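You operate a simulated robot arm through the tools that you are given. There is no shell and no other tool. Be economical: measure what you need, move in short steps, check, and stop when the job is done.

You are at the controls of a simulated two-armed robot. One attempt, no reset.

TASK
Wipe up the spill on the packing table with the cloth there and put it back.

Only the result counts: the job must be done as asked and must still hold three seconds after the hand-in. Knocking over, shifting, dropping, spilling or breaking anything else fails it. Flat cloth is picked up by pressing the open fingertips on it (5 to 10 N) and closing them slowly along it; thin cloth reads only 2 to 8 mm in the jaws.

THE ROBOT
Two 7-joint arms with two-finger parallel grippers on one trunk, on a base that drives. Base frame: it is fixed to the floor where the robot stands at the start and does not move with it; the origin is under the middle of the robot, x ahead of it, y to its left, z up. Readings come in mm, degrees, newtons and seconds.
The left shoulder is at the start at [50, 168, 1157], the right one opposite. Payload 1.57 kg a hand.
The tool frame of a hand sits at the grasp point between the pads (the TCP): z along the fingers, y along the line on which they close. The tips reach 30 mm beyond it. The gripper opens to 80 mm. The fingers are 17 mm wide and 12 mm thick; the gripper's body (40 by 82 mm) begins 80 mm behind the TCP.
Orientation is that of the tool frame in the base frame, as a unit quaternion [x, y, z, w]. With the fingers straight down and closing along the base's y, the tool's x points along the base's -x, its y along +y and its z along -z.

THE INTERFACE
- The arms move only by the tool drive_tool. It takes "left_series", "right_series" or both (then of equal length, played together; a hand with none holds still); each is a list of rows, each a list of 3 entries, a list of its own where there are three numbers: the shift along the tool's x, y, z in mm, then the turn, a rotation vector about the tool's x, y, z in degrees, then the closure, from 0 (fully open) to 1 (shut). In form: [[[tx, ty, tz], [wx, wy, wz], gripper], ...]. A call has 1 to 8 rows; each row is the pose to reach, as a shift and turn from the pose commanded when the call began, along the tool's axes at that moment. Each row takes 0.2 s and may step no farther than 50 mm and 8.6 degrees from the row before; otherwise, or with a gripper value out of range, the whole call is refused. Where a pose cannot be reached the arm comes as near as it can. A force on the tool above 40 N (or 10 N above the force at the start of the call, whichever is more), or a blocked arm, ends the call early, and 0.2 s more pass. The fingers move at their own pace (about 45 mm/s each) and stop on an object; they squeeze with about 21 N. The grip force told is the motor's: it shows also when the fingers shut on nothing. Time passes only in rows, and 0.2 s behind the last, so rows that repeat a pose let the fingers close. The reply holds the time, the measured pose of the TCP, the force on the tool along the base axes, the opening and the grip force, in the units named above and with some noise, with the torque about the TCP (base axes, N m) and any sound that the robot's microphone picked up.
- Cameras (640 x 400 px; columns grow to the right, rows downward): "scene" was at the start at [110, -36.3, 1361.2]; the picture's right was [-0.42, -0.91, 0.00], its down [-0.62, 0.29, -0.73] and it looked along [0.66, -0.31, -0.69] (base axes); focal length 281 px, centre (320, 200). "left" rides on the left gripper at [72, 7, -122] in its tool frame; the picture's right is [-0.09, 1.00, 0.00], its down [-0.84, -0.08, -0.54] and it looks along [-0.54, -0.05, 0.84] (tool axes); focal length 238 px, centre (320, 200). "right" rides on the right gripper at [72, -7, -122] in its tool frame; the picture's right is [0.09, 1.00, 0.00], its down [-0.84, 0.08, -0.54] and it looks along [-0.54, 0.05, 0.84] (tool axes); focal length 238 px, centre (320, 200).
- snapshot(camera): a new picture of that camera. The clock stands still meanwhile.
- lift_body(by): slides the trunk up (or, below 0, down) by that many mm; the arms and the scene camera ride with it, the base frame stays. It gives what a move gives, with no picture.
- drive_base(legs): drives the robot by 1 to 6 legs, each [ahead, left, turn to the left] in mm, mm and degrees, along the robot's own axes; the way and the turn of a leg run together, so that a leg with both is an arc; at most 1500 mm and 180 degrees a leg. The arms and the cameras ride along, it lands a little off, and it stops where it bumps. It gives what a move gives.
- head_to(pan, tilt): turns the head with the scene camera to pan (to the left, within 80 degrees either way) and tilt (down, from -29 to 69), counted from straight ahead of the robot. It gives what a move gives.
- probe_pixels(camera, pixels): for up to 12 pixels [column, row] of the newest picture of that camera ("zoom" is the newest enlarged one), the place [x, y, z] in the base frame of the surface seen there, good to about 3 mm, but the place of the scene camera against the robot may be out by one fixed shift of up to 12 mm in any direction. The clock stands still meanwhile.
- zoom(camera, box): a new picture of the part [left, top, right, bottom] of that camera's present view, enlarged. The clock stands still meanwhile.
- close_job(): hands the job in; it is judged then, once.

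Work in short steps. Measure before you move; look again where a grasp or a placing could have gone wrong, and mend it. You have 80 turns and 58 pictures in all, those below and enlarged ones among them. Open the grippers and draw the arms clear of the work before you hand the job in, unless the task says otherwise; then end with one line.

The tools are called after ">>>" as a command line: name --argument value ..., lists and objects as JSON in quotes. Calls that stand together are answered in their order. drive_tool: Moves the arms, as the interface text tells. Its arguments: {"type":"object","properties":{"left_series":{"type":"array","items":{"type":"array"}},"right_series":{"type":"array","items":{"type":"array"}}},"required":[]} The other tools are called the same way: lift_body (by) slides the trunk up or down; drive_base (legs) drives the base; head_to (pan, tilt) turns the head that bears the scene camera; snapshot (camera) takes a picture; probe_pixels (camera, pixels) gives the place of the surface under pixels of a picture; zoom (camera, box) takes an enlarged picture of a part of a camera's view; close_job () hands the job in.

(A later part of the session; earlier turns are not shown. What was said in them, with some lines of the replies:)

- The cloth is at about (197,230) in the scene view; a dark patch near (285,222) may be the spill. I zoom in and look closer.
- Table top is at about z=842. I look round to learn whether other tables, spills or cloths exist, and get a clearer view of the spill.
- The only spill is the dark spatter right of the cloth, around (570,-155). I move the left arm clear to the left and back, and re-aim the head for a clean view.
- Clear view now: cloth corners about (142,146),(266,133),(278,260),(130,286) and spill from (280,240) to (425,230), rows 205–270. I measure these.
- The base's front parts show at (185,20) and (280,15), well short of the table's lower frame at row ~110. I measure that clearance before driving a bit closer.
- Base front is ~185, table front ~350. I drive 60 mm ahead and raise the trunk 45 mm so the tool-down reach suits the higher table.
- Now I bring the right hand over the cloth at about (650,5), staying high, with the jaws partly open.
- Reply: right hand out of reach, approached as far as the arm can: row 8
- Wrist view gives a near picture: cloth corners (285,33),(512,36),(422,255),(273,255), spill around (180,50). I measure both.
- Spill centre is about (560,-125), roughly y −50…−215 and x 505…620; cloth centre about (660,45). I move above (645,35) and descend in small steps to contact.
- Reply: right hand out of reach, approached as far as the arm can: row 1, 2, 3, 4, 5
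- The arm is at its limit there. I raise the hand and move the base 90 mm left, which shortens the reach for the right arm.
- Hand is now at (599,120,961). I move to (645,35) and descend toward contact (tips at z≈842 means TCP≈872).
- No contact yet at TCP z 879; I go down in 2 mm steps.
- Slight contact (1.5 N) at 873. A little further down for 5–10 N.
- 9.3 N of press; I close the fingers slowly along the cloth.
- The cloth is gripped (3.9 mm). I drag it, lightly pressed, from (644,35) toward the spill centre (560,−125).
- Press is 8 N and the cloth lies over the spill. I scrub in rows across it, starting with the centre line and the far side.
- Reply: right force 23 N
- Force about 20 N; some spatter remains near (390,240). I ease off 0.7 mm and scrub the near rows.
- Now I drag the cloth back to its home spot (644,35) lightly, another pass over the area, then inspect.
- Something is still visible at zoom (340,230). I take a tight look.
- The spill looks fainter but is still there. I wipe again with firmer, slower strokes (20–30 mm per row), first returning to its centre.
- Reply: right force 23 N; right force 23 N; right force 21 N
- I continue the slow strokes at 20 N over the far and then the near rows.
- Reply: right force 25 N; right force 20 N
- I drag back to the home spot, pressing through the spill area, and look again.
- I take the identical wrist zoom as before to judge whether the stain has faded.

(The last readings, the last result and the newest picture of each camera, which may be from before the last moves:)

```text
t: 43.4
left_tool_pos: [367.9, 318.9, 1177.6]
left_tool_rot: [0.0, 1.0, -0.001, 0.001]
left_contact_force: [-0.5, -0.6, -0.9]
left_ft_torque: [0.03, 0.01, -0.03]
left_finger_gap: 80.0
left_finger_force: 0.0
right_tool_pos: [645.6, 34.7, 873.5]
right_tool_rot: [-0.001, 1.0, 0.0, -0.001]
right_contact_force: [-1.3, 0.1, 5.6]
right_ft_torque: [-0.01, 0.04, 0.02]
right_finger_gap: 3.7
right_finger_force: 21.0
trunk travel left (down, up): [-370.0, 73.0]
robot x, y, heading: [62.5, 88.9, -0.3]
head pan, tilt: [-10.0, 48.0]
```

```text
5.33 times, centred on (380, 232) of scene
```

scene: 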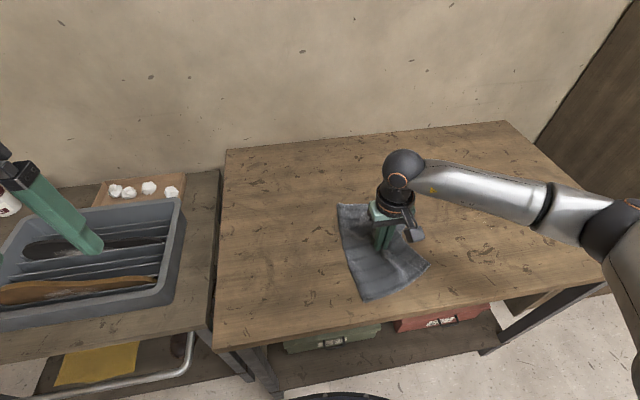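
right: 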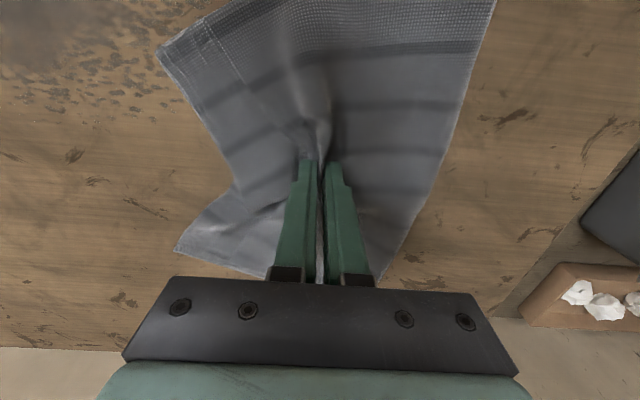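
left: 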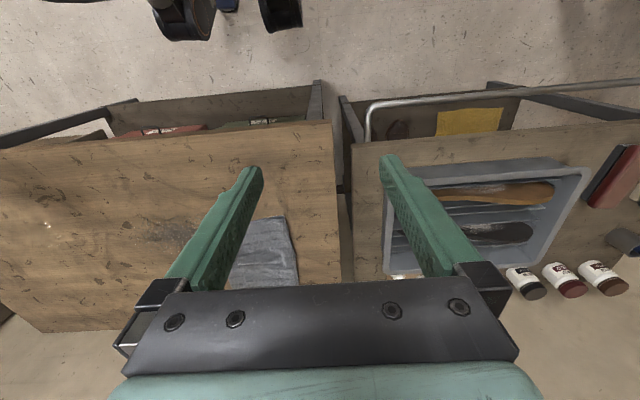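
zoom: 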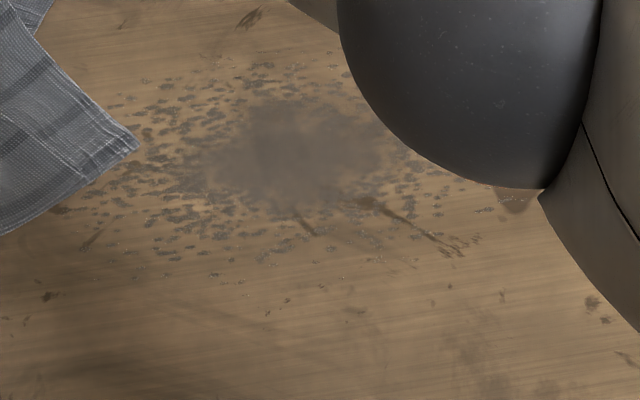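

The stain has not changed at all. I also noticed a bright glint further right (first view (387,208)), possibly a clear puddle; I look at it.

>>> head_to --pan -45 --tilt 45

>>> snapshot --camera "scene"

>>> probe_pixels --camera "left" --pixels '[[45, 226], [50, 222], [160, 230]]'

```text
t: 44.4
left_tool_pos: [368.4, 317.5, 1177.0]
left_tool_rot: [0.0, 1.0, 0.0, 0.0]
left_contact_force: [1.0, -0.3, 0.3]
left_ft_torque: [0.02, -0.01, -0.03]
left_finger_gap: 80.0
left_finger_force: 0.1
right_tool_pos: [646.3, 33.7, 872.6]
right_tool_rot: [0.001, 1.0, 0.001, 0.0]
right_contact_force: [-0.9, 0.4, 1.4]
right_ft_torque: [-0.02, 0.02, 0.04]
right_finger_gap: 3.8
right_finger_force: 21.1
trunk travel left (down, up): [-370.0, 73.0]
robot x, y, heading: [63.4, 88.7, -0.1]
head pan, tilt: [-45.0, 45.0]
```

```text
30 pictures are left
```

scene: 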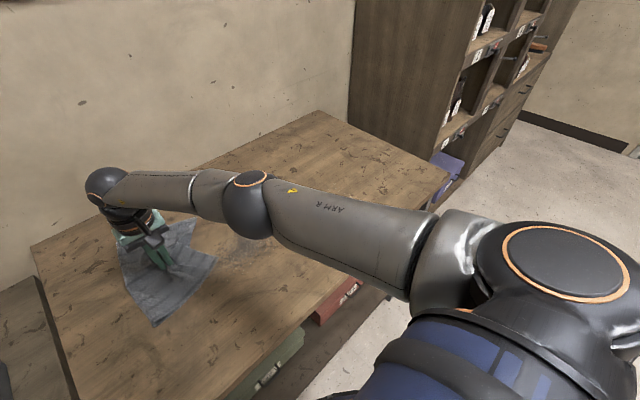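

```text
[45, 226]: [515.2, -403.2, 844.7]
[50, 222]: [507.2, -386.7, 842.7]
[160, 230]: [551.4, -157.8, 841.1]
```

Two viewpoints put the glint at the same place, about (510,−400): likely a real clear puddle, while the dark mark is an old stain. I slide the cloth back to (560,−60) to free the view and look there.

>>> drive_tool --right_series '[[[20, -25, 0], [0, 0, 0], 1], [[40, -50, 0], [0, 0, 0], 1], [[60, -75, 0], [0, 0, 0], 1], [[80, -100, 0], [0, 0, 0], 1], [[100, -125, 0], [0, 0, 0], 1], [[110, -150, -0.5], [0, 0, 0], 1]]'

>>> snapshot --camera "right"

>>> snapshot --camera "scene"

```text
t: 45.8
left_tool_pos: [367.7, 317.7, 1176.6]
left_tool_rot: [0.0, 1.0, 0.0, 0.0]
left_contact_force: [-0.1, 0.0, -0.6]
left_ft_torque: [-0.01, -0.01, 0.04]
left_finger_gap: 80.1
left_finger_force: 0.0
right_tool_pos: [537.4, -116.9, 874.2]
right_tool_rot: [0.0, 1.0, 0.0, 0.0]
right_contact_force: [0.3, -0.5, 0.4]
right_ft_torque: [0.01, 0.0, 0.03]
right_finger_gap: 3.7
right_finger_force: 21.5
trunk travel left (down, up): [-370.0, 73.0]
robot x, y, heading: [62.2, 90.7, 0.0]
head pan, tilt: [-45.0, 45.0]
```

```text
29 pictures are left
```

right: 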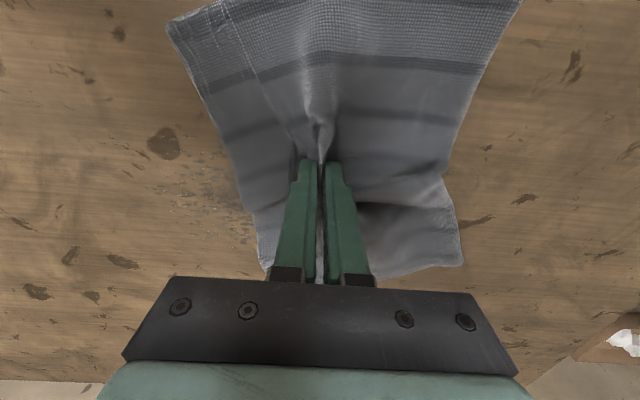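

```text
28 pictures are left
```

scene: 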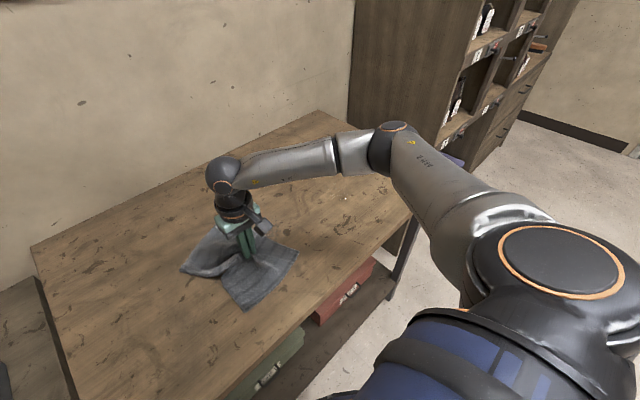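

The glint is visible again near (347,200). I zoom in on it.

>>> zoom --camera "scene" --box '[265, 155, 425, 255]'

```text
4.00 times, centred on (345, 205) of scene
```

zoom: 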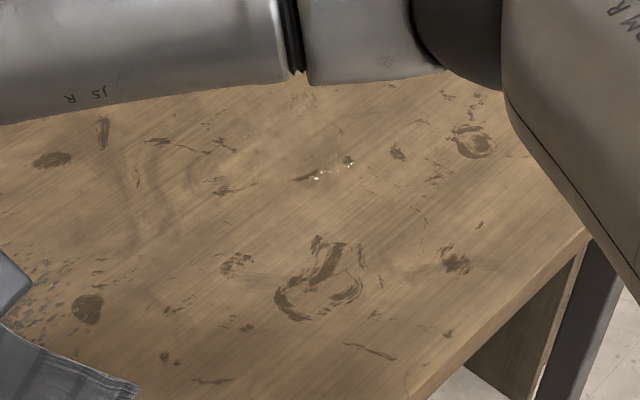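

A glossy patch with sparkles shows around (240–360,115–190): a clear film, wet. I measure its extent.

>>> probe_pixels --camera "zoom" --pixels '[[315, 177], [350, 164], [290, 150], [220, 180], [235, 130], [340, 125], [290, 115], [260, 175]]'

>>> zoom --camera "scene" --box '[305, 175, 369, 215]'

```text
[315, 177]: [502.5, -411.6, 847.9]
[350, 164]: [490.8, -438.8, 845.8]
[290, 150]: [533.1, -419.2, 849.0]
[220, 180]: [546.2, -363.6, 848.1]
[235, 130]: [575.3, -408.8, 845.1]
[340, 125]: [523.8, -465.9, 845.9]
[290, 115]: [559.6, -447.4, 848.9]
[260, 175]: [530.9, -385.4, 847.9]
```

```text
10.00 times, centred on (337, 195) of scene
```

zoom: 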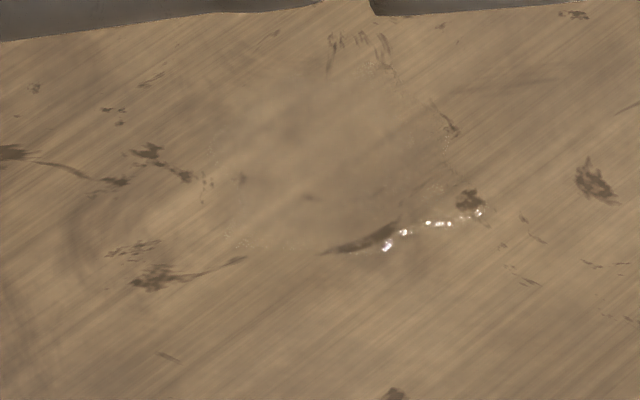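

A smooth clear puddle lies here, rim roughly through (205,180),(240,245),(390,240),(480,210),(385,60),(200,90). I measure rim points.

>>> probe_pixels --camera "zoom" --pixels '[[205, 185], [245, 240], [390, 240], [480, 210], [450, 130], [385, 60], [220, 100], [330, 150]]'

```text
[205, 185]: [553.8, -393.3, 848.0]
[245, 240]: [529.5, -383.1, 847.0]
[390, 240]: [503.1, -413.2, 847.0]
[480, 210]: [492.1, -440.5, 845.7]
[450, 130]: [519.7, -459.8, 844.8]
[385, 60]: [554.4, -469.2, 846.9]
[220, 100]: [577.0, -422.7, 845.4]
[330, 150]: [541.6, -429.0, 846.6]
```

The puddle is centred near (540,−425), radius ~55 mm. I raise the hand 4 mm and drive the base 200 mm right, trailing the cloth along the table.

>>> drive_tool --right_series '[[[0, 0, -2], [0, 0, 0], 1], [[0, 0, -4], [0, 0, 0], 1]]'

>>> drive_base --legs '[[0, -200, 0]]'

>>> snapshot --camera "right"

```text
t: 46.4
left_tool_pos: [368.4, 318.1, 1176.3]
left_tool_rot: [0.0, 1.0, 0.0, 0.001]
left_contact_force: [-1.2, -1.0, 0.5]
left_ft_torque: [0.02, 0.02, 0.01]
left_finger_gap: 80.1
left_finger_force: 0.0
right_tool_pos: [536.5, -115.4, 878.5]
right_tool_rot: [0.001, 1.0, 0.0, 0.0]
right_contact_force: [-0.6, 0.0, 0.1]
right_ft_torque: [0.02, 0.03, 0.0]
right_finger_gap: 3.6
right_finger_force: 21.3
trunk travel left (down, up): [-370.0, 73.0]
robot x, y, heading: [63.4, 90.6, -0.1]
head pan, tilt: [-45.0, 45.0]
```

```text
t: 48.0
left_tool_pos: [368.2, 118.9, 1178.0]
left_tool_rot: [0.0, 1.0, 0.0, 0.0]
left_contact_force: [0.5, 0.1, -0.4]
left_ft_torque: [-0.01, 0.0, 0.01]
left_finger_gap: 79.9
left_finger_force: 0.0
right_tool_pos: [536.0, -314.3, 878.5]
right_tool_rot: [0.002, 1.0, 0.0, -0.001]
right_contact_force: [-0.7, 0.6, 0.1]
right_ft_torque: [0.0, -0.02, 0.03]
right_finger_gap: 3.8
right_finger_force: 21.1
trunk travel left (down, up): [-370.0, 73.0]
robot x, y, heading: [63.3, -109.0, -0.2]
head pan, tilt: [-45.0, 45.0]
```

```text
25 pictures are left
```

right: 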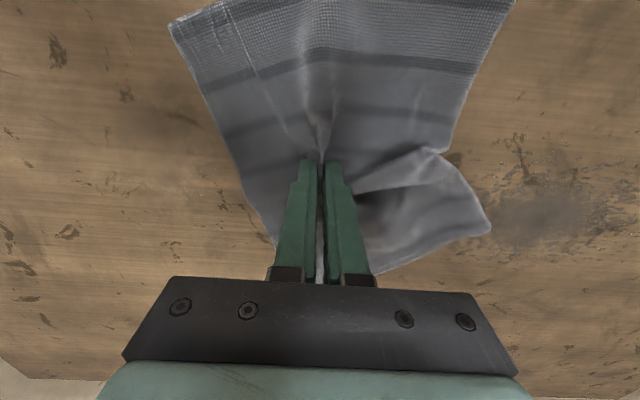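

The puddle should be left of the cloth around (150,140). I zoom there and locate it with the wrist camera.

>>> zoom --camera "right" --box '[60, 50, 300, 200]'

>>> probe_pixels --camera "zoom" --pixels '[[240, 160], [100, 200], [240, 60], [420, 200], [240, 300]]'

```text
2.67 times, centred on (180, 125) of right
```

zoom: 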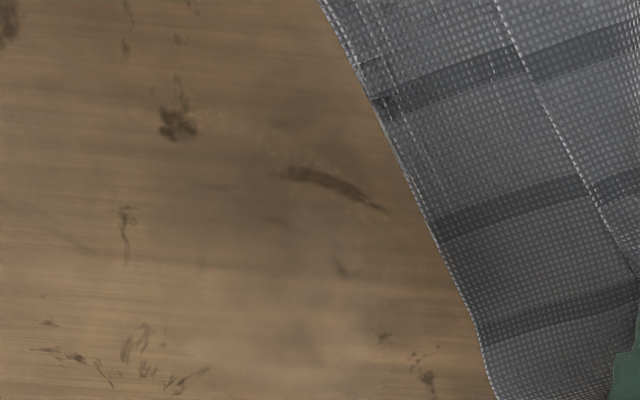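

```text
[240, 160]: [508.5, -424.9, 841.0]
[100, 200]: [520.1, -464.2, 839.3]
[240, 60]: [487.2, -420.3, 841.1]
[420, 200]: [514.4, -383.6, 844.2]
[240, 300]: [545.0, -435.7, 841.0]
```

The puddle's near rim matches the mark at zoom (330,185): centre ≈ (548,−425). I press down to about 15 N and sweep across it.

>>> drive_tool --right_series '[[[-10, -20, 4], [0, 0, 0], 1], [[-10, -45, 6], [0, 0, 0], 1], [[-10, -70, 7], [0, 0, 0], 1], [[-10, -95, 7], [0, 0, 0], 1], [[-10, -120, 7], [0, 0, 0], 1], [[-10, -145, 7], [0, 0, 0], 1], [[-10, -170, 7], [0, 0, 0], 1], [[-25, -170, 7], [0, 0, 0], 1]]'

>>> drive_tool --right_series '[[[0, 30, 0], [0, 0, 0], 1], [[0, 60, 0], [0, 0, 0], 1], [[0, 90, 0], [0, 0, 0], 1], [[0, 120, 0], [0, 0, 0], 1], [[-16, 120, 0], [0, 0, 0], 1], [[-16, 90, 0], [0, 0, 0], 1], [[-16, 60, 0], [0, 0, 0], 1], [[-16, 30, 0], [0, 0, 0], 1]]'

```text
t: 49.8
left_tool_pos: [366.9, 119.3, 1176.3]
left_tool_rot: [0.001, 1.0, 0.0, 0.001]
left_contact_force: [0.5, -0.1, 0.3]
left_ft_torque: [-0.03, -0.01, 0.02]
left_finger_gap: 80.2
left_finger_force: 0.1
right_tool_pos: [555.8, -486.9, 872.3]
right_tool_rot: [0.002, 1.0, -0.001, 0.0]
right_contact_force: [-4.5, -0.9, 12.1]
right_ft_torque: [-0.08, 0.18, 0.03]
right_finger_gap: 3.9
right_finger_force: 20.7
trunk travel left (down, up): [-370.0, 73.0]
robot x, y, heading: [59.1, -110.1, -0.1]
head pan, tilt: [-45.0, 45.0]
```

```text
t: 51.6
left_tool_pos: [368.1, 119.4, 1177.6]
left_tool_rot: [0.001, 1.0, -0.001, 0.0]
left_contact_force: [-0.4, 0.7, 0.5]
left_ft_torque: [0.0, 0.02, -0.01]
left_finger_gap: 80.0
left_finger_force: 0.1
right_tool_pos: [577.4, -456.1, 872.7]
right_tool_rot: [0.0, 1.0, -0.001, 0.0]
right_contact_force: [0.8, 3.2, 9.2]
right_ft_torque: [0.13, 0.05, 0.01]
right_finger_gap: 4.0
right_finger_force: 21.4
trunk travel left (down, up): [-370.0, 73.0]
robot x, y, heading: [62.1, -105.6, 0.1]
head pan, tilt: [-45.0, 45.0]
```

Good pressure (9–12 N). I continue the far rows, then the near ones.

>>> drive_tool --right_series '[[[0, -32, 0], [0, 0, 0], 1], [[-16, -32, 0], [0, 0, 0], 1], [[-16, 0, 0], [0, 0, 0], 1], [[-16, 32, 0], [0, 0, 0], 1], [[-16, 64, 0], [0, 0, 0], 1], [[-16, 92, 0], [0, 0, 0], 1], [[-32, 92, 0], [0, 0, 0], 1], [[-32, 50, 0], [0, 0, 0], 1]]'

>>> drive_tool --right_series '[[[0, -40, 0], [0, 0, 0], 1], [[0, -75, 0], [0, 0, 0], 1], [[40, -75, 0], [0, 0, 0], 1], [[80, -75, 0], [0, 0, 0], 1], [[80, -40, 0], [0, 0, 0], 1], [[80, -5, 0], [0, 0, 0], 1], [[80, 30, 0], [0, 0, 0], 1], [[94, 40, 0], [0, 0, 0], 1]]'

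>>> drive_tool --right_series '[[[0, -35, 0], [0, 0, 0], 1], [[0, -70, 0], [0, 0, 0], 1], [[0, -105, 0], [0, 0, 0], 1], [[15, -115, 0], [0, 0, 0], 1], [[15, -75, 0], [0, 0, 0], 1], [[15, -35, 0], [0, 0, 0], 1], [[15, 5, 0], [0, 0, 0], 1], [[28, 5, 0], [0, 0, 0], 1]]'

>>> drive_tool --right_series '[[[0, -40, 0], [0, 0, 0], 1], [[0, -80, 0], [0, 0, 0], 1], [[0, -115, 0], [0, 0, 0], 1], [[-25, -80, 0], [0, 0, 0], 1], [[-50, -45, 0], [0, 0, 0], 1], [[-65, -5, 0], [0, 0, 0], 1], [[-65, 35, 0], [0, 0, 0], 1], [[-65, 75, -1], [0, 0, 0], 1]]'

>>> snapshot --camera "right"

```text
t: 53.4
left_tool_pos: [366.8, 118.8, 1177.5]
left_tool_rot: [0.0, 1.0, 0.0, 0.001]
left_contact_force: [-0.4, 0.3, -0.1]
left_ft_torque: [0.03, 0.02, 0.03]
left_finger_gap: 80.0
left_finger_force: 0.1
right_tool_pos: [607.8, -403.3, 872.9]
right_tool_rot: [0.0, 1.0, 0.001, 0.002]
right_contact_force: [1.1, 3.0, 7.0]
right_ft_torque: [0.08, 0.01, -0.04]
right_finger_gap: 3.8
right_finger_force: 21.0
trunk travel left (down, up): [-370.0, 73.0]
robot x, y, heading: [59.0, -107.2, -0.1]
head pan, tilt: [-45.0, 45.0]
```

```text
t: 55.2
left_tool_pos: [368.1, 119.2, 1178.2]
left_tool_rot: [-0.001, 1.0, -0.001, 0.001]
left_contact_force: [-0.4, 1.1, -0.6]
left_ft_torque: [0.01, 0.0, 0.02]
left_finger_gap: 80.1
left_finger_force: 0.2
right_tool_pos: [515.0, -364.1, 872.8]
right_tool_rot: [0.001, 1.0, 0.0, 0.002]
right_contact_force: [3.1, -1.1, 10.0]
right_ft_torque: [-0.08, -0.13, 0.04]
right_finger_gap: 3.6
right_finger_force: 20.5
trunk travel left (down, up): [-370.0, 73.0]
robot x, y, heading: [57.6, -111.1, -0.0]
head pan, tilt: [-45.0, 45.0]
```

```text
t: 57.0
left_tool_pos: [366.7, 118.8, 1178.2]
left_tool_rot: [0.001, 1.0, -0.001, 0.001]
left_contact_force: [0.5, -0.2, -0.4]
left_ft_torque: [0.0, 0.0, -0.02]
left_finger_gap: 80.1
left_finger_force: 0.0
right_tool_pos: [487.3, -358.1, 872.4]
right_tool_rot: [0.001, 1.0, 0.002, 0.003]
right_contact_force: [5.1, 1.7, 11.2]
right_ft_torque: [0.02, -0.17, 0.03]
right_finger_gap: 4.1
right_finger_force: 20.8
trunk travel left (down, up): [-370.0, 73.0]
robot x, y, heading: [64.0, -108.7, -0.0]
head pan, tilt: [-45.0, 45.0]
```

```text
t: 58.8
left_tool_pos: [366.1, 118.8, 1176.9]
left_tool_rot: [0.0, 1.0, -0.001, 0.001]
left_contact_force: [-0.4, 0.5, -0.1]
left_ft_torque: [-0.01, 0.03, -0.02]
left_finger_gap: 79.8
left_finger_force: 0.0
right_tool_pos: [552.6, -283.9, 873.1]
right_tool_rot: [0.002, 1.0, 0.0, 0.002]
right_contact_force: [0.5, -5.6, 16.6]
right_ft_torque: [-0.21, -0.06, 0.03]
right_finger_gap: 3.7
right_finger_force: 21.2
trunk travel left (down, up): [-370.0, 73.0]
robot x, y, heading: [60.3, -112.3, -0.3]
head pan, tilt: [-45.0, 45.0]
```

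```text
23 pictures are left
```

right: 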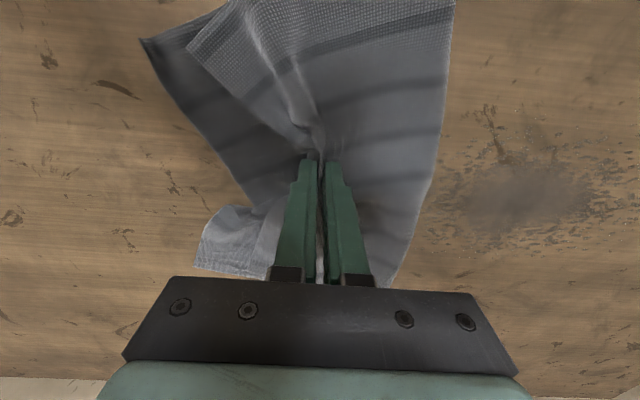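

The cloth's left strip looks darker (wet). I check the puddle area with wrist and scene cameras.

>>> zoom --camera "right" --box '[0, 40, 240, 190]'

>>> snapshot --camera "scene"

```text
2.67 times, centred on (120, 115) of right
```

zoom: 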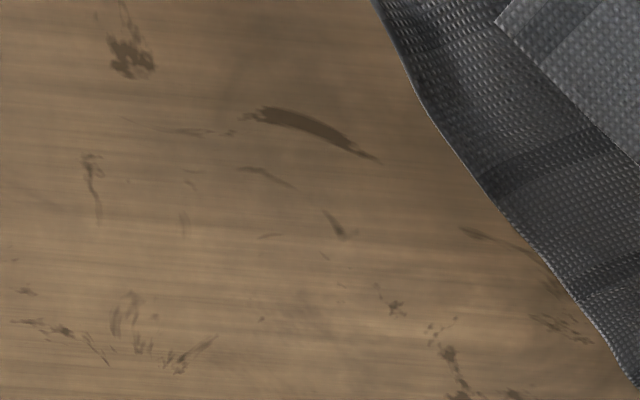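

```text
21 pictures are left
```

scene: 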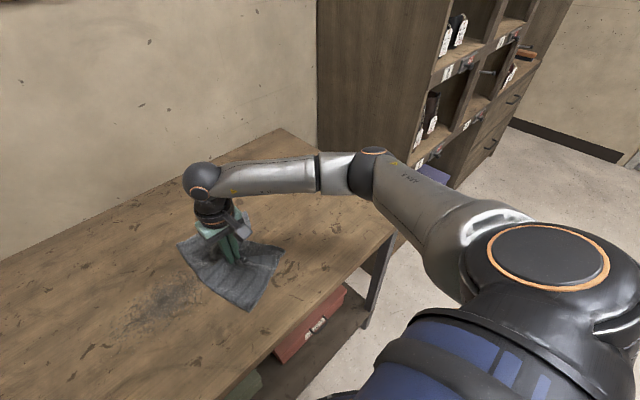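

Grain and marks are now sharp where the film lay, and the cloth is wet: wiped. One scene zoom to confirm no remnant at the far side.

>>> zoom --camera "scene" --box '[240, 180, 368, 260]'

```text
5.00 times, centred on (304, 220) of scene
```

zoom: 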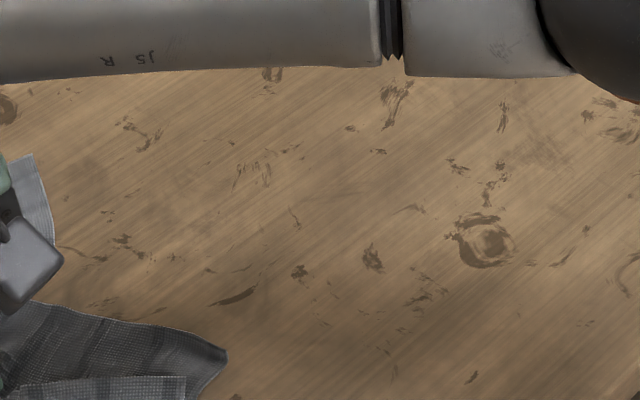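

The puddle is gone. I raise the hand 4 mm, and drive back 200 mm to the left, trailing the cloth home.

>>> drive_tool --right_series '[[[0, 0, -2], [0, 0, 0], 1], [[0, 0, -4.5], [0, 0, 0], 1]]'

>>> drive_base --legs '[[0, 200, 0]]'

```text
t: 59.4
left_tool_pos: [368.2, 118.8, 1176.3]
left_tool_rot: [0.0, 1.0, 0.0, 0.0]
left_contact_force: [0.4, 0.5, -0.4]
left_ft_torque: [0.0, 0.0, 0.01]
left_finger_gap: 80.1
left_finger_force: 0.1
right_tool_pos: [549.9, -283.0, 875.1]
right_tool_rot: [0.001, 1.0, 0.0, -0.001]
right_contact_force: [0.2, 0.6, 0.2]
right_ft_torque: [0.01, 0.05, 0.02]
right_finger_gap: 4.0
right_finger_force: 20.4
trunk travel left (down, up): [-370.0, 73.0]
robot x, y, heading: [60.6, -108.9, -0.2]
head pan, tilt: [-45.0, 45.0]
```

```text
t: 61.0
left_tool_pos: [368.6, 319.2, 1176.7]
left_tool_rot: [0.0, 1.0, -0.001, -0.001]
left_contact_force: [0.4, -0.4, 0.1]
left_ft_torque: [-0.01, 0.02, 0.03]
left_finger_gap: 80.1
left_finger_force: 0.2
right_tool_pos: [552.0, -83.2, 876.7]
right_tool_rot: [-0.001, 1.0, 0.0, 0.0]
right_contact_force: [-0.4, -0.6, -0.6]
right_ft_torque: [-0.01, -0.02, -0.01]
right_finger_gap: 3.9
right_finger_force: 20.9
trunk travel left (down, up): [-370.0, 73.0]
robot x, y, heading: [61.3, 93.3, 0.3]
head pan, tilt: [-45.0, 45.0]
```

Now at (552,−83). I slide to the home pinch point (644,35), and open the fingers there after looking.

>>> drive_tool --right_series '[[[-18, 24, 0], [0, 0, 0], 1], [[-37, 47, 0], [0, 0, 0], 1], [[-55, 71, 0], [0, 0, 0], 1], [[-74, 94, 0], [0, 0, 0], 1], [[-92, 118, 0], [0, 0, 0], 1]]'

>>> head_to --pan -10 --tilt 48

>>> zoom --camera "scene" --box '[200, 110, 440, 260]'

>>> snapshot --camera "right"

```text
t: 62.2
left_tool_pos: [367.5, 320.5, 1177.1]
left_tool_rot: [-0.001, 1.0, 0.0, 0.0]
left_contact_force: [0.6, 0.0, -0.5]
left_ft_torque: [0.02, -0.01, -0.02]
left_finger_gap: 79.8
left_finger_force: 0.0
right_tool_pos: [644.9, 35.7, 878.4]
right_tool_rot: [-0.001, 1.0, -0.001, 0.001]
right_contact_force: [0.3, -0.1, 1.2]
right_ft_torque: [0.0, 0.02, -0.02]
right_finger_gap: 4.0
right_finger_force: 20.9
trunk travel left (down, up): [-370.0, 73.0]
robot x, y, heading: [64.2, 88.9, 0.1]
head pan, tilt: [-45.0, 45.0]
```

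```text
t: 63.2
left_tool_pos: [368.0, 318.7, 1176.9]
left_tool_rot: [-0.001, 1.0, 0.0, 0.0]
left_contact_force: [-0.1, 0.8, 0.2]
left_ft_torque: [-0.01, 0.01, 0.0]
left_finger_gap: 79.9
left_finger_force: 0.1
right_tool_pos: [644.3, 33.9, 877.4]
right_tool_rot: [0.0, 1.0, 0.0, 0.0]
right_contact_force: [0.2, -0.2, -0.1]
right_ft_torque: [-0.02, 0.02, 0.01]
right_finger_gap: 3.9
right_finger_force: 20.7
trunk travel left (down, up): [-370.0, 73.0]
robot x, y, heading: [61.3, 88.5, 0.2]
head pan, tilt: [-10.0, 48.0]
```

```text
2.67 times, centred on (320, 185) of scene
```

zoom: 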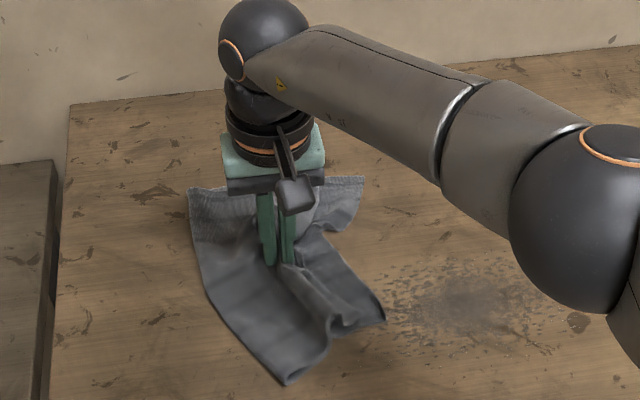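

```text
18 pictures are left
```

right: 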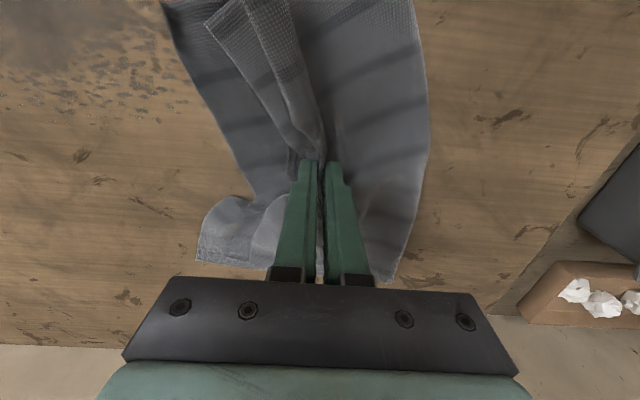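

Cloth is home, pinched. I lower to light contact and open the fingers gently (which spreads the gather), then lift.

>>> drive_tool --right_series '[[[0, 0, 3], [0, 0, 0], 1], [[0, 0, 4.5], [0, 0, 0], 1], [[0, 0, 4.5], [0, 0, 0], 0.9], [[0, 0, 4.5], [0, 0, 0], 0.75], [[0, 0, 4.5], [0, 0, 0], 0.6], [[0, 0, 4.5], [0, 0, 0], 0.45], [[0, 0, 4.5], [0, 0, 0], 0.3], [[0, 0, 4.5], [0, 0, 0], 0.3]]'

>>> drive_tool --right_series '[[[0, 0, -10], [0, 0, 0], 0.3], [[0, 0, -40], [0, 0, 0], 0.3], [[0, 0, -80], [0, 0, 0], 0.3], [[0, 0, -110], [0, 0, 0], 0.3]]'

>>> snapshot --camera "right"

```text
t: 65.0
left_tool_pos: [367.5, 318.6, 1177.7]
left_tool_rot: [-0.002, 1.0, 0.0, 0.001]
left_contact_force: [0.0, -1.2, 0.0]
left_ft_torque: [-0.01, 0.03, -0.02]
left_finger_gap: 80.0
left_finger_force: 0.1
right_tool_pos: [645.1, 34.3, 872.7]
right_tool_rot: [0.0, 1.0, 0.001, 0.001]
right_contact_force: [-0.1, 0.7, 4.7]
right_ft_torque: [0.01, 0.01, -0.02]
right_finger_gap: 54.2
right_finger_force: 0.1
trunk travel left (down, up): [-370.0, 73.0]
robot x, y, heading: [59.4, 89.6, -0.2]
head pan, tilt: [-10.0, 48.0]
```

```text
t: 66.0
left_tool_pos: [367.7, 319.0, 1177.6]
left_tool_rot: [-0.001, 1.0, -0.001, 0.0]
left_contact_force: [-0.2, 0.3, -0.3]
left_ft_torque: [0.01, 0.03, 0.01]
left_finger_gap: 79.8
left_finger_force: 0.0
right_tool_pos: [644.6, 33.6, 982.7]
right_tool_rot: [0.001, 1.0, 0.001, 0.0]
right_contact_force: [-0.6, 0.5, -0.8]
right_ft_torque: [-0.01, 0.0, 0.02]
right_finger_gap: 55.7
right_finger_force: 0.1
trunk travel left (down, up): [-370.0, 73.0]
robot x, y, heading: [61.5, 92.2, -0.1]
head pan, tilt: [-10.0, 48.0]
```

```text
17 pictures are left
```

right: 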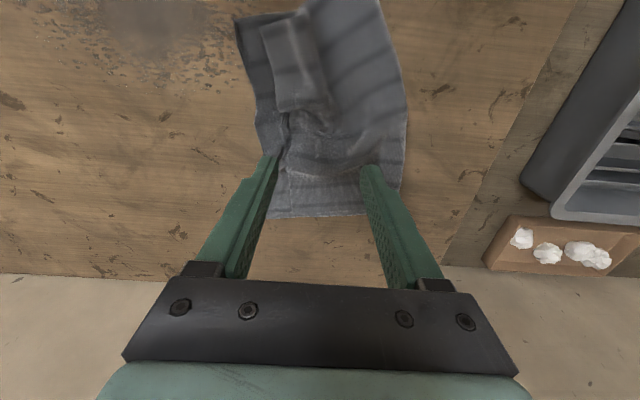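

Released. I measure the cloth's outline: corners around (237,18),(375,3),(405,100),(362,213),(270,215).

>>> probe_pixels --camera "right" --pixels '[[240, 20], [374, 4], [404, 100], [385, 188], [272, 214], [256, 130], [320, 120], [265, 30], [300, 15]]'

>>> zoom --camera "right" --box '[200, 0, 440, 150]'

```text
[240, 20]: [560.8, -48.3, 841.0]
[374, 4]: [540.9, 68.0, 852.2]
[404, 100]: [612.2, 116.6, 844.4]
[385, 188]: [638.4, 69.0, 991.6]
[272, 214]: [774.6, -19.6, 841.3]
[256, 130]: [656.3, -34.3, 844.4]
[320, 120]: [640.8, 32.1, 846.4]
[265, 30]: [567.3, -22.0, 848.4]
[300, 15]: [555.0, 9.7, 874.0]
```

```text
2.67 times, centred on (320, 75) of right
```

zoom: 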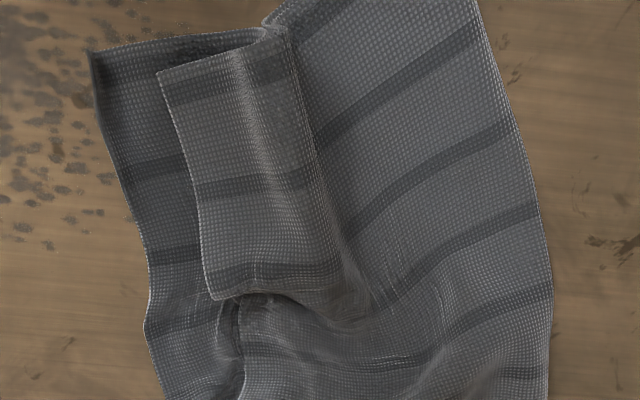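

Footprint is x 541–785, y −48…117, matching the original place within about 1–2 cm. I draw the right arm up and back clear.

>>> drive_tool --right_series '[[[30, 0, -35], [0, 0, 0], 0.2], [[65, -10, -65], [0, 0, 0], 0], [[105, -30, -90], [0, 0, 0], 0], [[150, -50, -100], [0, 0, 0], 0], [[195, -70, -110], [0, 0, 0], 0], [[240, -90, -115], [0, 0, 0], 0], [[285, -110, -120], [0, 0, 0], 0], [[320, -140, -120], [0, 0, 0], 0]]'

>>> head_to --pan -25 --tilt 45

>>> snapshot --camera "scene"

```text
refused: row 3 steps farther than a row can; nothing moved
```

```text
t: 66.8
left_tool_pos: [367.1, 317.8, 1177.2]
left_tool_rot: [-0.001, 1.0, 0.0, -0.001]
left_contact_force: [0.7, 0.6, 0.5]
left_ft_torque: [-0.01, 0.0, 0.01]
left_finger_gap: 79.9
left_finger_force: 0.1
right_tool_pos: [646.1, 34.6, 981.9]
right_tool_rot: [0.002, 1.0, 0.001, 0.0]
right_contact_force: [-0.9, 0.4, 0.3]
right_ft_torque: [-0.01, -0.01, 0.02]
right_finger_gap: 55.8
right_finger_force: 0.1
trunk travel left (down, up): [-370.0, 73.0]
robot x, y, heading: [62.8, 91.1, 0.2]
head pan, tilt: [-25.0, 45.0]
```

```text
15 pictures are left
```

scene: 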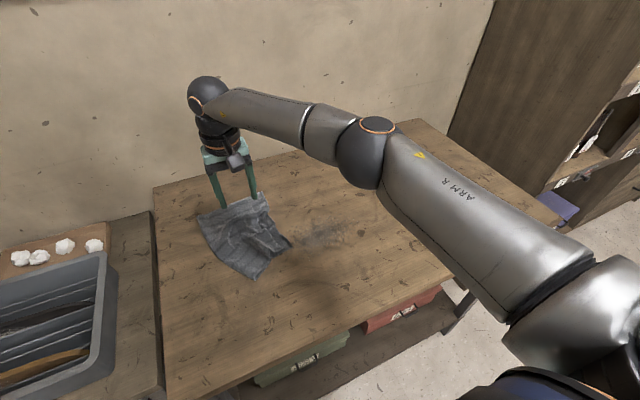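

A step was too long; I retract with smaller steps.

>>> drive_tool --right_series '[[[30, 0, -30], [0, 0, 0], 0.2], [[62, -10, -58], [0, 0, 0], 0], [[100, -25, -75], [0, 0, 0], 0], [[142, -43, -85], [0, 0, 0], 0], [[184, -62, -92], [0, 0, 0], 0], [[226, -80, -97], [0, 0, 0], 0], [[266, -102, -100], [0, 0, 0], 0], [[300, -130, -100], [0, 0, 0], 0]]'

>>> snapshot --camera "scene"

```text
t: 68.6
left_tool_pos: [366.6, 317.2, 1176.8]
left_tool_rot: [-0.001, 1.0, 0.0, 0.001]
left_contact_force: [1.1, -0.2, -0.2]
left_ft_torque: [0.04, 0.0, 0.01]
left_finger_gap: 79.9
left_finger_force: 0.1
right_tool_pos: [343.7, -95.5, 1082.7]
right_tool_rot: [0.001, 1.0, 0.0, 0.0]
right_contact_force: [-1.2, -0.2, 1.5]
right_ft_torque: [0.02, -0.01, -0.02]
right_finger_gap: 80.1
right_finger_force: 0.1
trunk travel left (down, up): [-370.0, 73.0]
robot x, y, heading: [60.4, 89.2, 0.3]
head pan, tilt: [-25.0, 45.0]
```

```text
14 pictures are left
```

scene: 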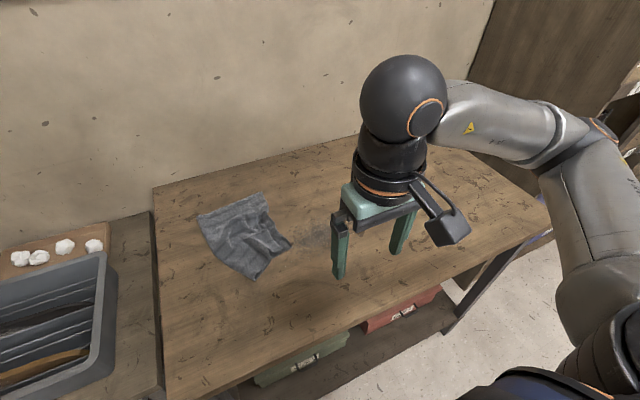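

I shift the right hand further right and take closing views of the puddle spot and cloth.

>>> drive_tool --right_series '[[[0, -48, 0], [0, 0, 0], 0], [[0, -96, 0], [0, 0, 0], 0], [[0, -144, 0], [0, 0, 0], 0], [[0, -192, 0], [0, 0, 0], 0], [[0, -240, 0], [0, 0, 0], 0]]'

>>> snapshot --camera "right"

>>> zoom --camera "scene" --box '[180, 120, 500, 320]'

```text
t: 69.8
left_tool_pos: [368.6, 318.6, 1176.7]
left_tool_rot: [-0.001, 1.0, 0.0, 0.002]
left_contact_force: [-0.4, -0.2, 0.7]
left_ft_torque: [-0.02, 0.0, -0.04]
left_finger_gap: 79.8
left_finger_force: 0.0
right_tool_pos: [342.6, -335.0, 1081.3]
right_tool_rot: [0.0, 1.0, 0.0, 0.0]
right_contact_force: [-0.4, -1.0, 0.3]
right_ft_torque: [0.0, 0.0, 0.01]
right_finger_gap: 79.9
right_finger_force: 0.1
trunk travel left (down, up): [-370.0, 73.0]
robot x, y, heading: [60.6, 94.3, 0.1]
head pan, tilt: [-25.0, 45.0]
```

```text
13 pictures are left
```

right: 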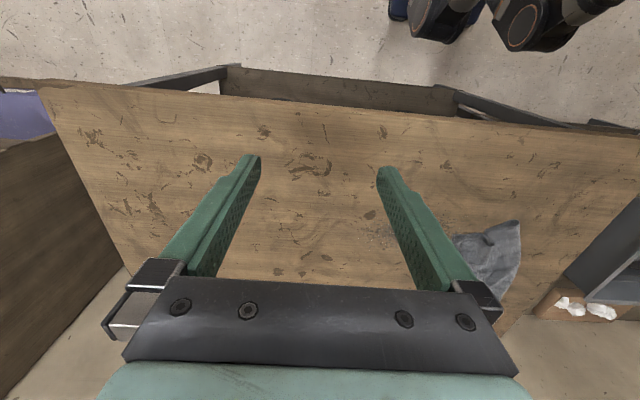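

```text
2.00 times, centred on (340, 220) of scene
```

zoom: 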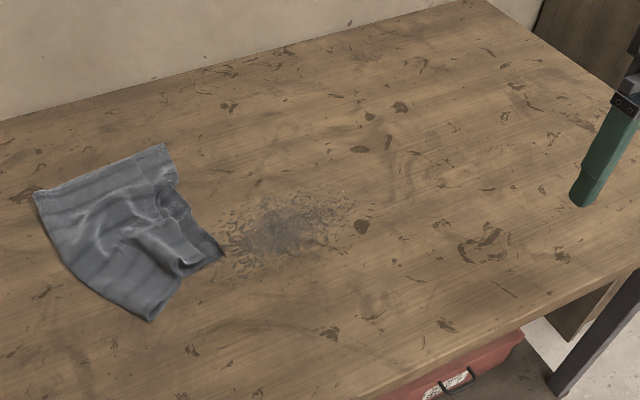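

The clear puddle is gone with no glints left, the cloth is back at its place, and both hands are open and clear. I hand the job in.

>>> close_job

```text
The job is handed in.
```

I wiped up the clear puddle and put the cloth back within about 2 cm of where it was, with one pleat left in it. The dark mark beside the cloth did not change after two full wipes, so I took it for an old stain and left it.
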